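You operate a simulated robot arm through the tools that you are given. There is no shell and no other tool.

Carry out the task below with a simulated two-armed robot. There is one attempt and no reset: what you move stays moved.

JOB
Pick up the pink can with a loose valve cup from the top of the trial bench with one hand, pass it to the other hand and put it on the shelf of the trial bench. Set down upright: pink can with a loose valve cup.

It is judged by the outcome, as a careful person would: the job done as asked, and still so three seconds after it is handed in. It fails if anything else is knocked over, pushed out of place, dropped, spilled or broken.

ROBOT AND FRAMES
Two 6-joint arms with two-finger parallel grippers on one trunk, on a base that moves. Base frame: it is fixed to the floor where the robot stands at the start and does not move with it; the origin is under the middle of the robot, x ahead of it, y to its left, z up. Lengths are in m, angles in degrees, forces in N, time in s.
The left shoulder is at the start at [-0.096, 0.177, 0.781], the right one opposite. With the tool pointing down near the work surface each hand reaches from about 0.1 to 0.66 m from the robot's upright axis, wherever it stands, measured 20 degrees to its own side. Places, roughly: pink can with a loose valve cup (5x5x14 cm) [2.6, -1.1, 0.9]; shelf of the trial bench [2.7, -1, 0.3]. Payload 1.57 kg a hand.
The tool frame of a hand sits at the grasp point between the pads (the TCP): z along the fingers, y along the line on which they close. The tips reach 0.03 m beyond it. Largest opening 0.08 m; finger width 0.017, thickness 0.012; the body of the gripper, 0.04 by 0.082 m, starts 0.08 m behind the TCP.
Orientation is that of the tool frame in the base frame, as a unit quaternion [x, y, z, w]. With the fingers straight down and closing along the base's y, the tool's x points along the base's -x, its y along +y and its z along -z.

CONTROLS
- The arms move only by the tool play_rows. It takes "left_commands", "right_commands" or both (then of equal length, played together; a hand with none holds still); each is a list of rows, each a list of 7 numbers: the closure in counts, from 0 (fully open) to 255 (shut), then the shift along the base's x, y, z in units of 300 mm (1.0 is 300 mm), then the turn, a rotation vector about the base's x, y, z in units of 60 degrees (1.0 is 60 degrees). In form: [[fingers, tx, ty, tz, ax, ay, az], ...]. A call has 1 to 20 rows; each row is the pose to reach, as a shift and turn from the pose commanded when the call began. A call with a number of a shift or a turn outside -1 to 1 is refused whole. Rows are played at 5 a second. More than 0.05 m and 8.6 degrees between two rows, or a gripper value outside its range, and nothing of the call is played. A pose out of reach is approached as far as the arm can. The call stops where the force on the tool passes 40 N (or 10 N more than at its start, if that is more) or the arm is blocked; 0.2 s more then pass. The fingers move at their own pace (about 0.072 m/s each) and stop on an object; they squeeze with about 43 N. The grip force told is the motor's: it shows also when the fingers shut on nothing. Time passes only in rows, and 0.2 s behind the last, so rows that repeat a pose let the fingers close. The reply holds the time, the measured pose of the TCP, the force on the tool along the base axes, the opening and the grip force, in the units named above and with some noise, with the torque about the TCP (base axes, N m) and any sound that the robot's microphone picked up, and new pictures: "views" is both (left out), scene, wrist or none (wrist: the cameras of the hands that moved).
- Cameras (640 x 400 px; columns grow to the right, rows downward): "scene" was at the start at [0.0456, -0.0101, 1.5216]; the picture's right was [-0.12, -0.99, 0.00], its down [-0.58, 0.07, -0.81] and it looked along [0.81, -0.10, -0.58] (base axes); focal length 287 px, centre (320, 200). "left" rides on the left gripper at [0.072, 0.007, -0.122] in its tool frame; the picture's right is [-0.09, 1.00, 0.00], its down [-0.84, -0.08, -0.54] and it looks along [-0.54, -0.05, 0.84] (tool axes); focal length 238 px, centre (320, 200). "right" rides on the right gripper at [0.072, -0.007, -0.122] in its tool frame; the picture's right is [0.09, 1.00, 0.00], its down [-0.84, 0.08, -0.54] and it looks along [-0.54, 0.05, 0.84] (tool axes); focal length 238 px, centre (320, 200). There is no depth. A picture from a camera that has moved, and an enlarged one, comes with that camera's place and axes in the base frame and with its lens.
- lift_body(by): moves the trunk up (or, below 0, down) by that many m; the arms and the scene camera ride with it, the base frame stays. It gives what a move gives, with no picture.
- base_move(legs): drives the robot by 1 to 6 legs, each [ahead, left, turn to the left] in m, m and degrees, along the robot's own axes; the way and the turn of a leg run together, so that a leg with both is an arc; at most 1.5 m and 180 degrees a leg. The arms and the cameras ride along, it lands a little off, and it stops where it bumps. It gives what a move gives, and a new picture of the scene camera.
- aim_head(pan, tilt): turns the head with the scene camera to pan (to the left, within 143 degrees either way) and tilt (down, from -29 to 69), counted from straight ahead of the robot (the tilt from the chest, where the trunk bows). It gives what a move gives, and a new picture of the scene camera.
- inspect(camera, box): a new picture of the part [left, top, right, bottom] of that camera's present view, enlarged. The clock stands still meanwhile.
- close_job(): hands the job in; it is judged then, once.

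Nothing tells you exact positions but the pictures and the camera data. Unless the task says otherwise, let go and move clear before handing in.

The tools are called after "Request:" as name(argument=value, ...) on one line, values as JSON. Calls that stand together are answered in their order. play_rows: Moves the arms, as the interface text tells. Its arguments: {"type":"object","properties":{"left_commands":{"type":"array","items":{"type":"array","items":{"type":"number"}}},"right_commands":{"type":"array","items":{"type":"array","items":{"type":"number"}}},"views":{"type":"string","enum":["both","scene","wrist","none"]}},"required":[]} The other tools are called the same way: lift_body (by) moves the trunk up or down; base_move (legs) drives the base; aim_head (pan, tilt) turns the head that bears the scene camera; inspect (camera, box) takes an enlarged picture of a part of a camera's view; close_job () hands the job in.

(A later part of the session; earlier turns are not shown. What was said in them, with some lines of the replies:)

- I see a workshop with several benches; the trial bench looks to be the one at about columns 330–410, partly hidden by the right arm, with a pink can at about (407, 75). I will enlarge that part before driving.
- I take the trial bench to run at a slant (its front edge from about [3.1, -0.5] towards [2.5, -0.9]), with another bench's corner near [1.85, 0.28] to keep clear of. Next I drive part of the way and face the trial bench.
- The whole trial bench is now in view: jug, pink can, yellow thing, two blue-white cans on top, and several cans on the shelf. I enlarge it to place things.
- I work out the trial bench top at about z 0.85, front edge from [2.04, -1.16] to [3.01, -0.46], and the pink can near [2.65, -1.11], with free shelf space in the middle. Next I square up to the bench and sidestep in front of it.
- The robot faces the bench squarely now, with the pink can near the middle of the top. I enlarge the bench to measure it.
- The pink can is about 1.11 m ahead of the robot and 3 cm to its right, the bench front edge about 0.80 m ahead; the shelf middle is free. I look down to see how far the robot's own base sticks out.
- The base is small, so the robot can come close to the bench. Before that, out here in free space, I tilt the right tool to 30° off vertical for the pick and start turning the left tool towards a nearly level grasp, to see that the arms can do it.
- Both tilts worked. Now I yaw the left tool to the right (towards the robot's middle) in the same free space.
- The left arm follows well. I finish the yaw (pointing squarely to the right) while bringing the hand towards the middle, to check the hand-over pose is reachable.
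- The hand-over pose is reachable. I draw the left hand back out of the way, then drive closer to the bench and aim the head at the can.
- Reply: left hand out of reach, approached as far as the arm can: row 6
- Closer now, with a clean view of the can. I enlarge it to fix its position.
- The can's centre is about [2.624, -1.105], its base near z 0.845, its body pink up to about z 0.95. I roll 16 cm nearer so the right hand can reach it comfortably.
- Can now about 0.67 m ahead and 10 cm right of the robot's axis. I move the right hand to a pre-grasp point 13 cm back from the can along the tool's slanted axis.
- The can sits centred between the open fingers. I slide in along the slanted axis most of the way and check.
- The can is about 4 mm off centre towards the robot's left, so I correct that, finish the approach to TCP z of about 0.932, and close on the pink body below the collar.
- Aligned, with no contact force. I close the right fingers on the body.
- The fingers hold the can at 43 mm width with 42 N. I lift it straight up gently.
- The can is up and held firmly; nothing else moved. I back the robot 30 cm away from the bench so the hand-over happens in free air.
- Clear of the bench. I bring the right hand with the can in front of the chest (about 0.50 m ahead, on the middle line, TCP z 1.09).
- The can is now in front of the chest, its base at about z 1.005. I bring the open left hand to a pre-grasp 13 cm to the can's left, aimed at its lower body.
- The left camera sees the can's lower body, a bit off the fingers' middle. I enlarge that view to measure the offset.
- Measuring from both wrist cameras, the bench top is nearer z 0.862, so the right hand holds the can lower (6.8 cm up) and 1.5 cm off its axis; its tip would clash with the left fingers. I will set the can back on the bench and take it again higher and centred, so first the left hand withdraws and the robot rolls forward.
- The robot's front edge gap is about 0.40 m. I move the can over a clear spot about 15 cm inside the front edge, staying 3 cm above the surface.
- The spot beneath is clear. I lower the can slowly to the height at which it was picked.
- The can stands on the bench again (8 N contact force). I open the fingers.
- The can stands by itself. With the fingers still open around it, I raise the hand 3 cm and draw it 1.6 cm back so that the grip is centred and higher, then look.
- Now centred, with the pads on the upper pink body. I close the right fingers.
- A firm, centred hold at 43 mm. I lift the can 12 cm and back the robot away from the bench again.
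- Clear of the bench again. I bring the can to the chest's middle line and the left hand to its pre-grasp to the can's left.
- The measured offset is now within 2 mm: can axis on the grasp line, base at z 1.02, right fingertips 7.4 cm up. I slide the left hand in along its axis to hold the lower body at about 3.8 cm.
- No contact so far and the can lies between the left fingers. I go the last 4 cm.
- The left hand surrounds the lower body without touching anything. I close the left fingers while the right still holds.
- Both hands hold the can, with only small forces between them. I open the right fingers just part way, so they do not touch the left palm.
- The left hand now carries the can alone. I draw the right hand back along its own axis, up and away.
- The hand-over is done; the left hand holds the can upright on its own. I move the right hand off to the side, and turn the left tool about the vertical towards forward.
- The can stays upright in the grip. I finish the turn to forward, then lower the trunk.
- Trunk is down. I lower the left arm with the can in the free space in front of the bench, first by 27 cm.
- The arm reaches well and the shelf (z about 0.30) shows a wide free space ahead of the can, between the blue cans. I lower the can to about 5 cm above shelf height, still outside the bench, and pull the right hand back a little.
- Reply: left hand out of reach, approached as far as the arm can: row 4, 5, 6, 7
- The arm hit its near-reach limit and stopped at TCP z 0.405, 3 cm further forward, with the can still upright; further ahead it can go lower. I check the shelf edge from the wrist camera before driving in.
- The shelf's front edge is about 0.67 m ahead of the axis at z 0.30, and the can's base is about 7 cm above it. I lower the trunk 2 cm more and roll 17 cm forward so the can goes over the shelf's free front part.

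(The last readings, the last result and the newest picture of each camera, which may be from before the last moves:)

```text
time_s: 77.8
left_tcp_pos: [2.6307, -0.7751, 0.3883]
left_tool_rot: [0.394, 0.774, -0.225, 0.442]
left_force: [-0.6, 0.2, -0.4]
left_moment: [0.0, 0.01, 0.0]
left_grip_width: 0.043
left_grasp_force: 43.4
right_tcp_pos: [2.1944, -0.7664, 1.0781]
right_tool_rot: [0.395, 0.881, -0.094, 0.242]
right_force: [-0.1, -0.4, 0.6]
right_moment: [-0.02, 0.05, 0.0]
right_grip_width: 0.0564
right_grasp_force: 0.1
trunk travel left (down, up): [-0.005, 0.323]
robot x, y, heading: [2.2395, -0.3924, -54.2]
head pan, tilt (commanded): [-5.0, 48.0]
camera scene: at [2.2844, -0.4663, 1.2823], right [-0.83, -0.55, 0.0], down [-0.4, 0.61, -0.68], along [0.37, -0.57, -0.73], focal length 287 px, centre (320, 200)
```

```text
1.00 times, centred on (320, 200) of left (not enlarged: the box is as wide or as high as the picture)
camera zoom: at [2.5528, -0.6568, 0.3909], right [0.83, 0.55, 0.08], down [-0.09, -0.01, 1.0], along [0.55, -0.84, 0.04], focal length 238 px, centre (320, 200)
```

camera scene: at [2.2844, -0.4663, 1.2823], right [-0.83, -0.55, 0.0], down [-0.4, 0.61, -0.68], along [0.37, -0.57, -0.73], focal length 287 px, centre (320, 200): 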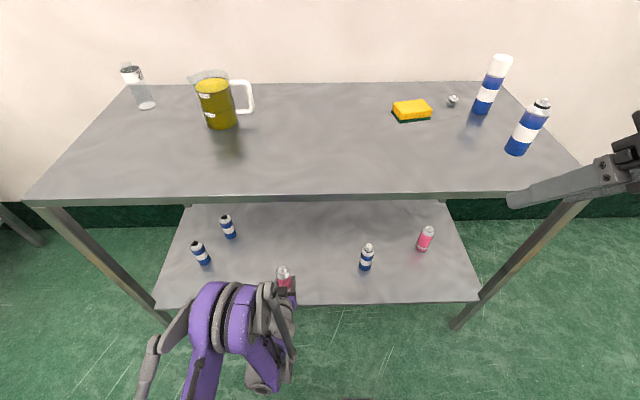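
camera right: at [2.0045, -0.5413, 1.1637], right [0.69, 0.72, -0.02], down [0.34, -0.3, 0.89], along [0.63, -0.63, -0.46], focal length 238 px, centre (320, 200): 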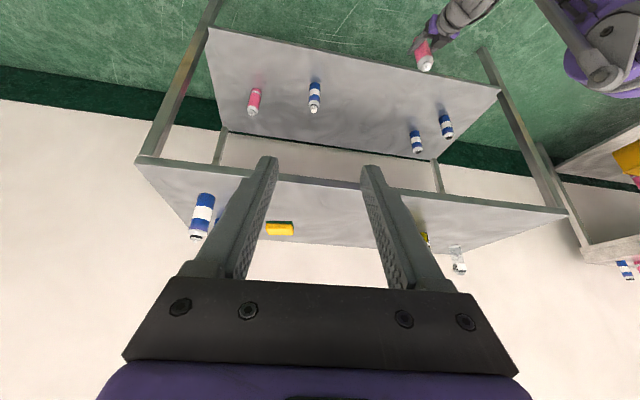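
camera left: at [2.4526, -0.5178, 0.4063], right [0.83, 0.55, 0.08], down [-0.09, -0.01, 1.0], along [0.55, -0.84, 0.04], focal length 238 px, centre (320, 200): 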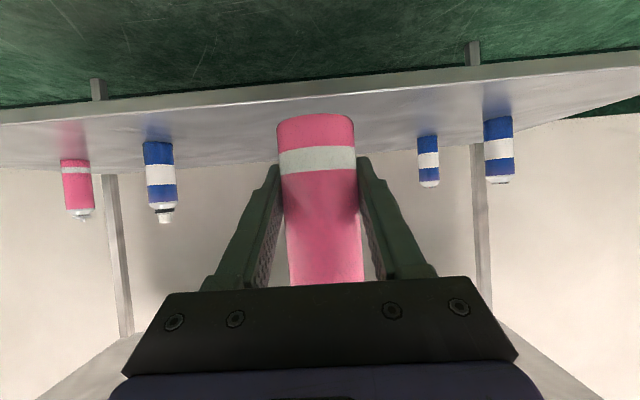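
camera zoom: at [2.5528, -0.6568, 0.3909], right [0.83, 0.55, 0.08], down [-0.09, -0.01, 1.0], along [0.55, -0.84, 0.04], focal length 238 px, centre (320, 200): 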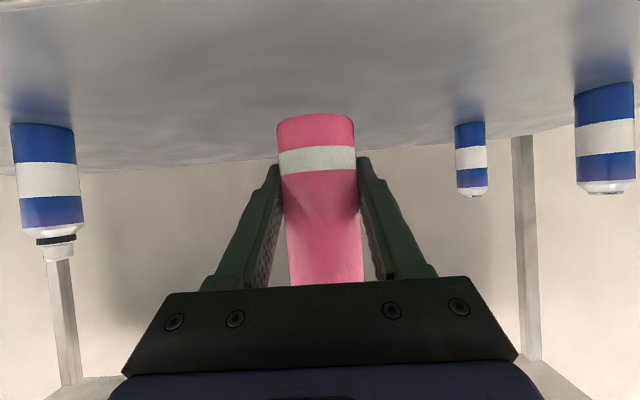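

The can is now about 4 cm inside the shelf's front edge, with wide gaps to the blue cans on both sides. I extend the arm 6 cm forward at this height.

Request:
play_rows(left_commands=[[255, 0.0234, -0.0325, 0, 0, 0, 0], [255, 0.0468, -0.065, 0, 0, 0, 0], [255, 0.0702, -0.0975, 0, 0, 0, 0], [255, 0.0936, -0.13, 0, 0, 0, 0], [255, 0.117, -0.1624, 0, 0, 0, 0]], views="both")

```text
time_s: 79.0
left_tcp_pos: [2.6658, -0.8249, 0.3898]
left_tool_rot: [0.393, 0.774, -0.224, 0.443]
left_force: [0.3, -0.1, 0.9]
left_moment: [-0.01, 0.01, 0.03]
left_grip_width: 0.0434
left_grasp_force: 43.0
right_tcp_pos: [2.1939, -0.7662, 1.0779]
right_tool_rot: [0.394, 0.882, -0.094, 0.242]
right_force: [0.6, 0.1, -0.4]
right_moment: [-0.01, -0.02, -0.04]
right_grip_width: 0.0565
right_grasp_force: 0.0
trunk travel left (down, up): [-0.005, 0.323]
robot x, y, heading: [2.2383, -0.3898, -54.4]
head pan, tilt (commanded): [-5.0, 48.0]
camera scene: at [2.284, -0.4661, 1.2824], right [-0.83, -0.55, 0.0], down [-0.4, 0.61, -0.68], along [0.37, -0.57, -0.73], focal length 287 px, centre (320, 200)
camera left: at [2.5876, -0.7056, 0.3911], right [0.83, 0.55, 0.08], down [-0.09, -0.01, 1.0], along [0.55, -0.84, 0.04], focal length 238 px, centre (320, 200)
```

scene: 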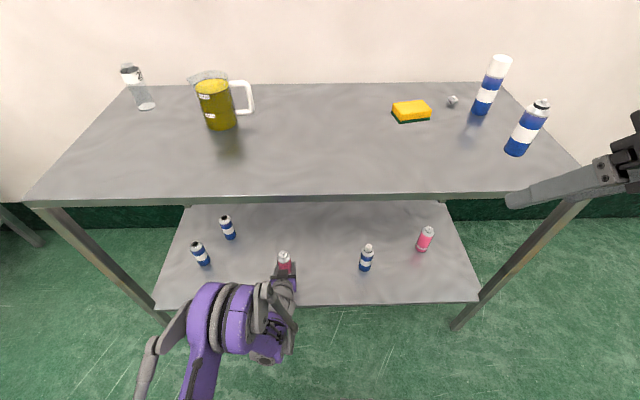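
left: 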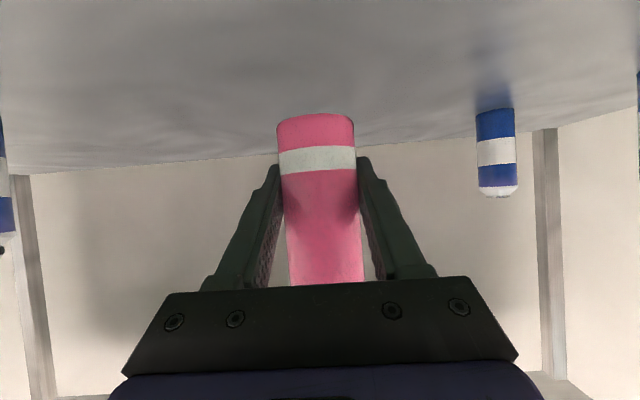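

The can is now about 10 cm inside the edge. I lower it slowly towards the shelf, stopping about 1 cm above the expected contact.

Request:
play_rows(left_commands=[[255, 0, 0, -0.03, 0, 0, 0], [255, 0, 0, -0.06, 0, 0, 0], [255, 0, 0, -0.09, 0, 0, 0], [255, 0, 0, -0.12, 0, 0, 0], [255, 0, 0, -0.145, 0, 0, 0]], views="wrist")

```text
time_s: 80.2
left_tcp_pos: [2.6661, -0.8236, 0.3458]
left_tool_rot: [0.394, 0.773, -0.226, 0.443]
left_force: [-0.9, -0.8, 0.4]
left_moment: [0.0, -0.04, -0.01]
left_grip_width: 0.0434
left_grasp_force: 42.8
right_tcp_pos: [2.194, -0.7657, 1.0787]
right_tool_rot: [0.394, 0.882, -0.094, 0.242]
right_force: [0.0, -0.3, -0.1]
right_moment: [-0.02, 0.02, -0.01]
right_grip_width: 0.0567
right_grasp_force: 0.0
trunk travel left (down, up): [-0.005, 0.323]
robot x, y, heading: [2.2362, -0.3902, -54.3]
head pan, tilt (commanded): [-5.0, 48.0]
camera left: at [2.5881, -0.7054, 0.3479], right [0.83, 0.55, 0.08], down [-0.09, -0.01, 1.0], along [0.55, -0.84, 0.04], focal length 238 px, centre (320, 200)
```

left: 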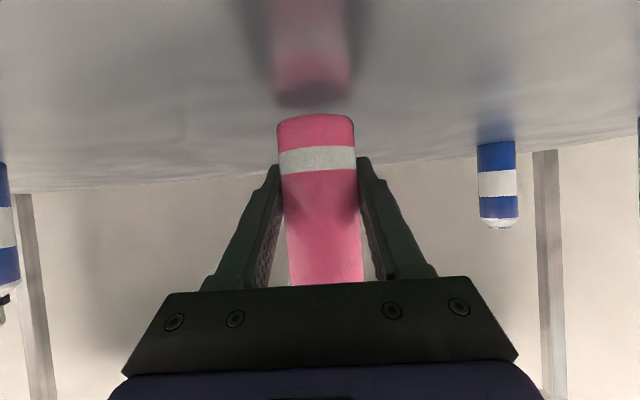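

The can's reflection shows it just under a centimetre above the shelf. I go down in small steps and watch the force.

Request:
play_rows(left_commands=[[255, 0, 0, -0.007, 0, 0, 0], [255, 0, 0, -0.014, 0, 0, 0], [255, 0, 0, -0.02, 0, 0, 0]], views="wrist")

```text
time_s: 81.0
left_tcp_pos: [2.6661, -0.8242, 0.3406]
left_tool_rot: [0.394, 0.773, -0.226, 0.443]
left_force: [-1.1, -0.3, -0.5]
left_moment: [0.02, 0.0, -0.02]
left_grip_width: 0.0432
left_grasp_force: 43.0
right_tcp_pos: [2.193, -0.7649, 1.0785]
right_tool_rot: [0.394, 0.881, -0.094, 0.243]
right_force: [0.4, 1.0, -0.5]
right_moment: [0.02, 0.05, 0.01]
right_grip_width: 0.0568
right_grasp_force: 0.1
trunk travel left (down, up): [-0.005, 0.323]
robot x, y, heading: [2.2375, -0.3933, -54.1]
head pan, tilt (commanded): [-5.0, 48.0]
camera left: at [2.588, -0.7052, 0.3418], right [0.83, 0.55, 0.08], down [-0.09, -0.01, 1.0], along [0.55, -0.84, 0.04], focal length 238 px, centre (320, 200)
```

left: 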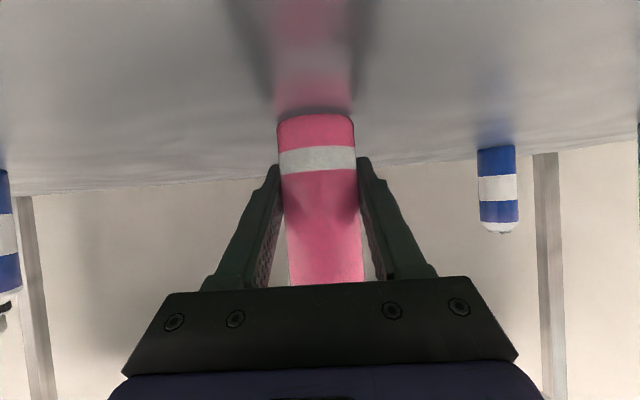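

Almost touching now: the reflection nearly meets the base, and there is no contact force yet. I take a few more 1–2 mm steps.

Request:
play_rows(left_commands=[[255, 0, 0, -0.005, 0, 0, 0], [255, 0, 0, -0.01, 0, 0, 0]], views="wrist")

```text
time_s: 81.6
left_tcp_pos: [2.6663, -0.8241, 0.3378]
left_tool_rot: [0.394, 0.773, -0.226, 0.444]
left_force: [2.3, 0.1, 9.3]
left_moment: [-0.06, -0.14, -0.02]
left_grip_width: 0.0434
left_grasp_force: 42.3
right_tcp_pos: [2.1924, -0.7657, 1.0783]
right_tool_rot: [0.394, 0.882, -0.094, 0.243]
right_force: [0.5, -0.2, 0.3]
right_moment: [0.01, 0.01, 0.03]
right_grip_width: 0.0565
right_grasp_force: 0.0
trunk travel left (down, up): [-0.005, 0.323]
robot x, y, heading: [2.2348, -0.3912, -54.2]
head pan, tilt (commanded): [-5.0, 48.0]
camera left: at [2.5879, -0.7051, 0.3395], right [0.83, 0.55, 0.08], down [-0.09, -0.01, 1.0], along [0.55, -0.84, 0.04], focal length 238 px, centre (320, 200)
```

left: 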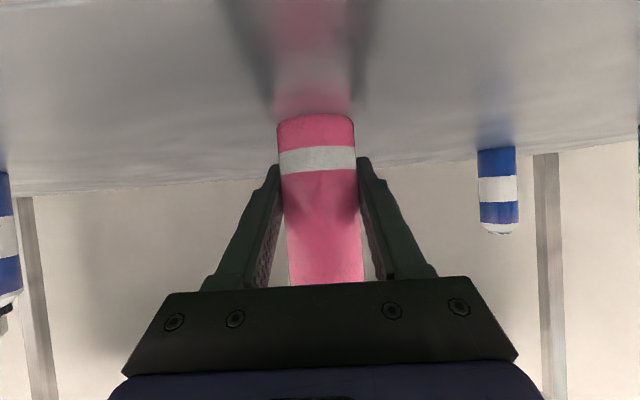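

The can rests on the shelf (9 N). I open the left fingers.

Request:
play_rows(left_commands=[[100, 0, 0, 0.002, 0, 0, 0], [60, 0, 0, 0.002, 0, 0, 0], [0, 0, 0, 0.002, 0, 0, 0], [0, 0, 0, 0.002, 0, 0, 0]], views="wrist")

```text
time_s: 82.6
left_tcp_pos: [2.6656, -0.8238, 0.3384]
left_tool_rot: [0.394, 0.773, -0.226, 0.443]
left_force: [-0.8, 0.3, -0.6]
left_moment: [0.01, 0.01, -0.01]
left_grip_width: 0.0799
left_grasp_force: 0.0
right_tcp_pos: [2.193, -0.7655, 1.0796]
right_tool_rot: [0.392, 0.882, -0.093, 0.243]
right_force: [0.1, -0.2, -1.0]
right_moment: [-0.03, 0.0, 0.02]
right_grip_width: 0.0564
right_grasp_force: 0.0
trunk travel left (down, up): [-0.005, 0.323]
robot x, y, heading: [2.2378, -0.3919, -54.3]
head pan, tilt (commanded): [-5.0, 48.0]
camera left: at [2.5878, -0.7052, 0.3396], right [0.83, 0.55, 0.08], down [-0.09, -0.01, 1.0], along [0.55, -0.84, 0.04], focal length 238 px, centre (320, 200)
```

left: 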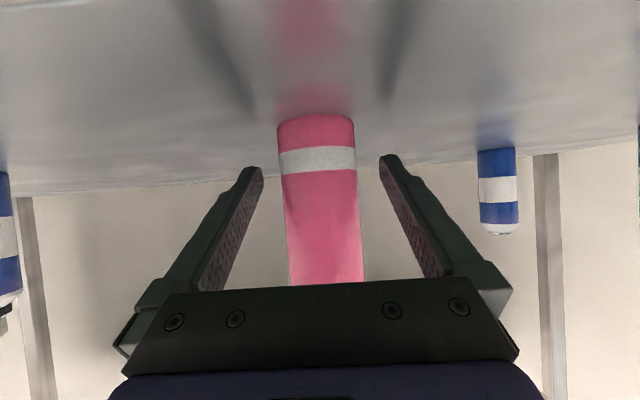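

The can stands free on the shelf between the open fingers. I back the whole robot straight out so the fingers slide clear of it.

Request:
base_move(legs=[[-0.22, 0, 0]])

Request:
inspect(camera="left", box=[0, 0, 640, 400])

```text
time_s: 84.3
left_tcp_pos: [2.537, -0.6467, 0.3376]
left_tool_rot: [0.395, 0.773, -0.227, 0.443]
left_force: [-1.5, -0.6, 1.0]
left_moment: [0.04, 0.0, 0.01]
left_grip_width: 0.0801
left_grasp_force: 0.0
right_tcp_pos: [2.066, -0.5875, 1.0796]
right_tool_rot: [0.394, 0.882, -0.094, 0.242]
right_force: [0.6, 0.4, -0.5]
right_moment: [-0.02, -0.01, -0.01]
right_grip_width: 0.0569
right_grasp_force: 0.1
trunk travel left (down, up): [-0.005, 0.323]
robot x, y, heading: [2.1047, -0.2154, -54.6]
head pan, tilt (commanded): [-5.0, 48.0]
camera scene: at [2.1556, -0.2879, 1.2824], right [-0.83, -0.55, 0.0], down [-0.4, 0.61, -0.68], along [0.37, -0.57, -0.73], focal length 287 px, centre (320, 200)
```

scene: 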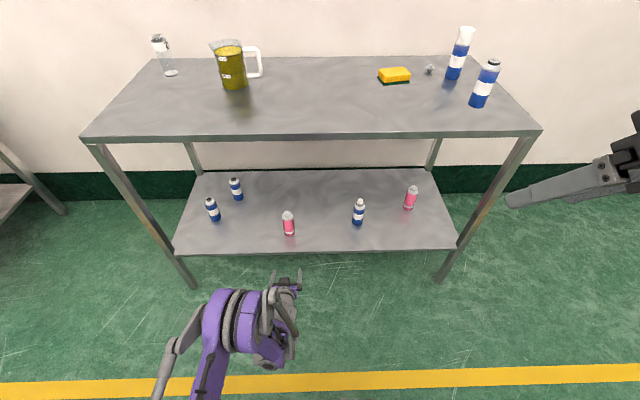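

```text
1.00 times, centred on (320, 200) of left (not enlarged: the box is as wide or as high as the picture)
camera zoom: at [2.4595, -0.5276, 0.3397], right [0.83, 0.55, 0.08], down [-0.09, -0.01, 1.0], along [0.55, -0.84, 0.04], focal length 238 px, centre (320, 200)
```

zoom: 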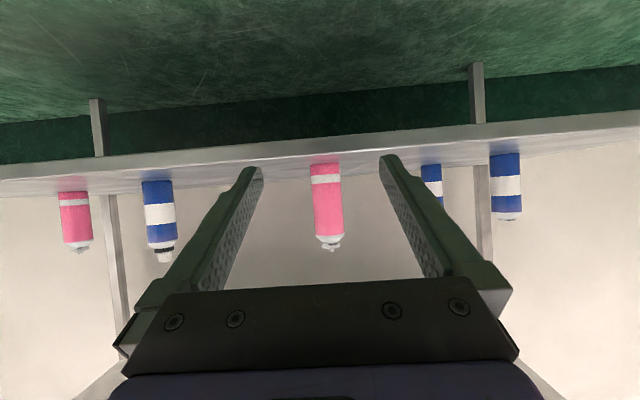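

The robot is clear; the pink can appears to stand upright on the shelf with its valve cup on top, and nothing else seems to have moved. I enlarge the view to check before handing in.

Request:
inspect(camera="scene", box=[230, 170, 390, 270])

Request:
inspect(camera="scene", box=[80, 20, 540, 280])

Request:
inspect(camera="left", box=[264, 140, 392, 260])

```text
4.00 times, centred on (310, 220) of scene
camera zoom: at [2.1556, -0.2879, 1.2824], right [-0.83, -0.55, 0.0], down [-0.4, 0.61, -0.68], along [0.37, -0.57, -0.73], focal length 1147 px, centre (360, 120)
```

zoom: 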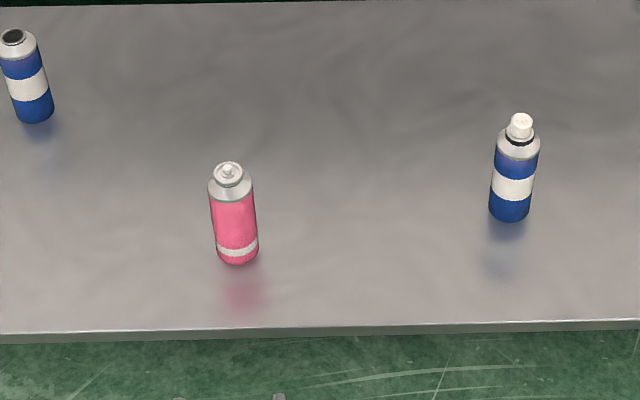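

```text
1.39 times, centred on (310, 150) of scene
camera zoom: at [2.1556, -0.2879, 1.2824], right [-0.83, -0.55, 0.0], down [-0.4, 0.61, -0.68], along [0.37, -0.57, -0.73], focal length 399 px, centre (334, 270)
```

zoom: 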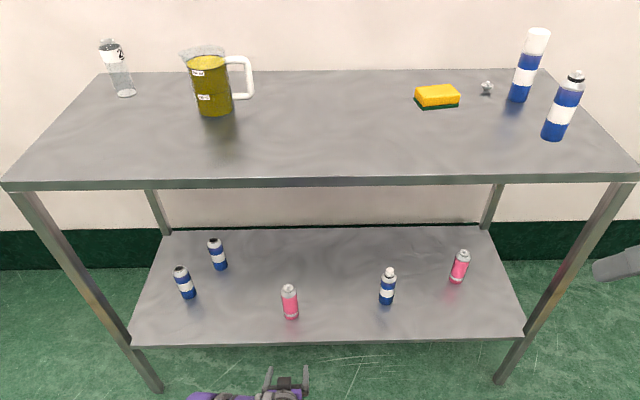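

```text
3.33 times, centred on (328, 200) of left
camera zoom: at [2.4595, -0.5276, 0.3397], right [0.83, 0.55, 0.08], down [-0.09, -0.01, 1.0], along [0.55, -0.84, 0.04], focal length 794 px, centre (293, 200)
```

zoom: 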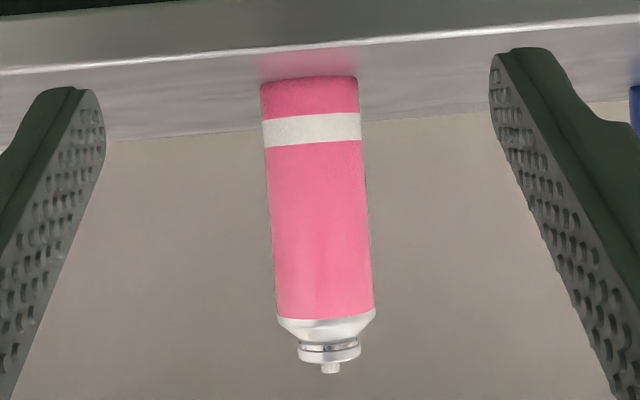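

The pink can stands upright on the shelf with its valve cup still seated, the other objects look as they were, and both hands are clear. I hand the job in.

Request:
close_job()

```text
The job is handed in.
```

The pink can now stands upright on the shelf of the trial bench, about 10 cm in from the front edge. The right hand picked it up and passed it to the left hand, which set it down.

- **Regrasp:** My first grip was too low and off-centre for the hand-over. I set the can back on the bench top upright, gripped it again higher and centred, and then made the pass.
- **Can:** In the last pictures the valve cup was still in place on top.
- **Other objects:** I saw no change in anything else on the bench top or shelf. The small loose metal piece by the sponge was there before I started.
- **Hands:** Both hands had let go and were clear of the bench before I handed the job in.

I don't have the judge's result.
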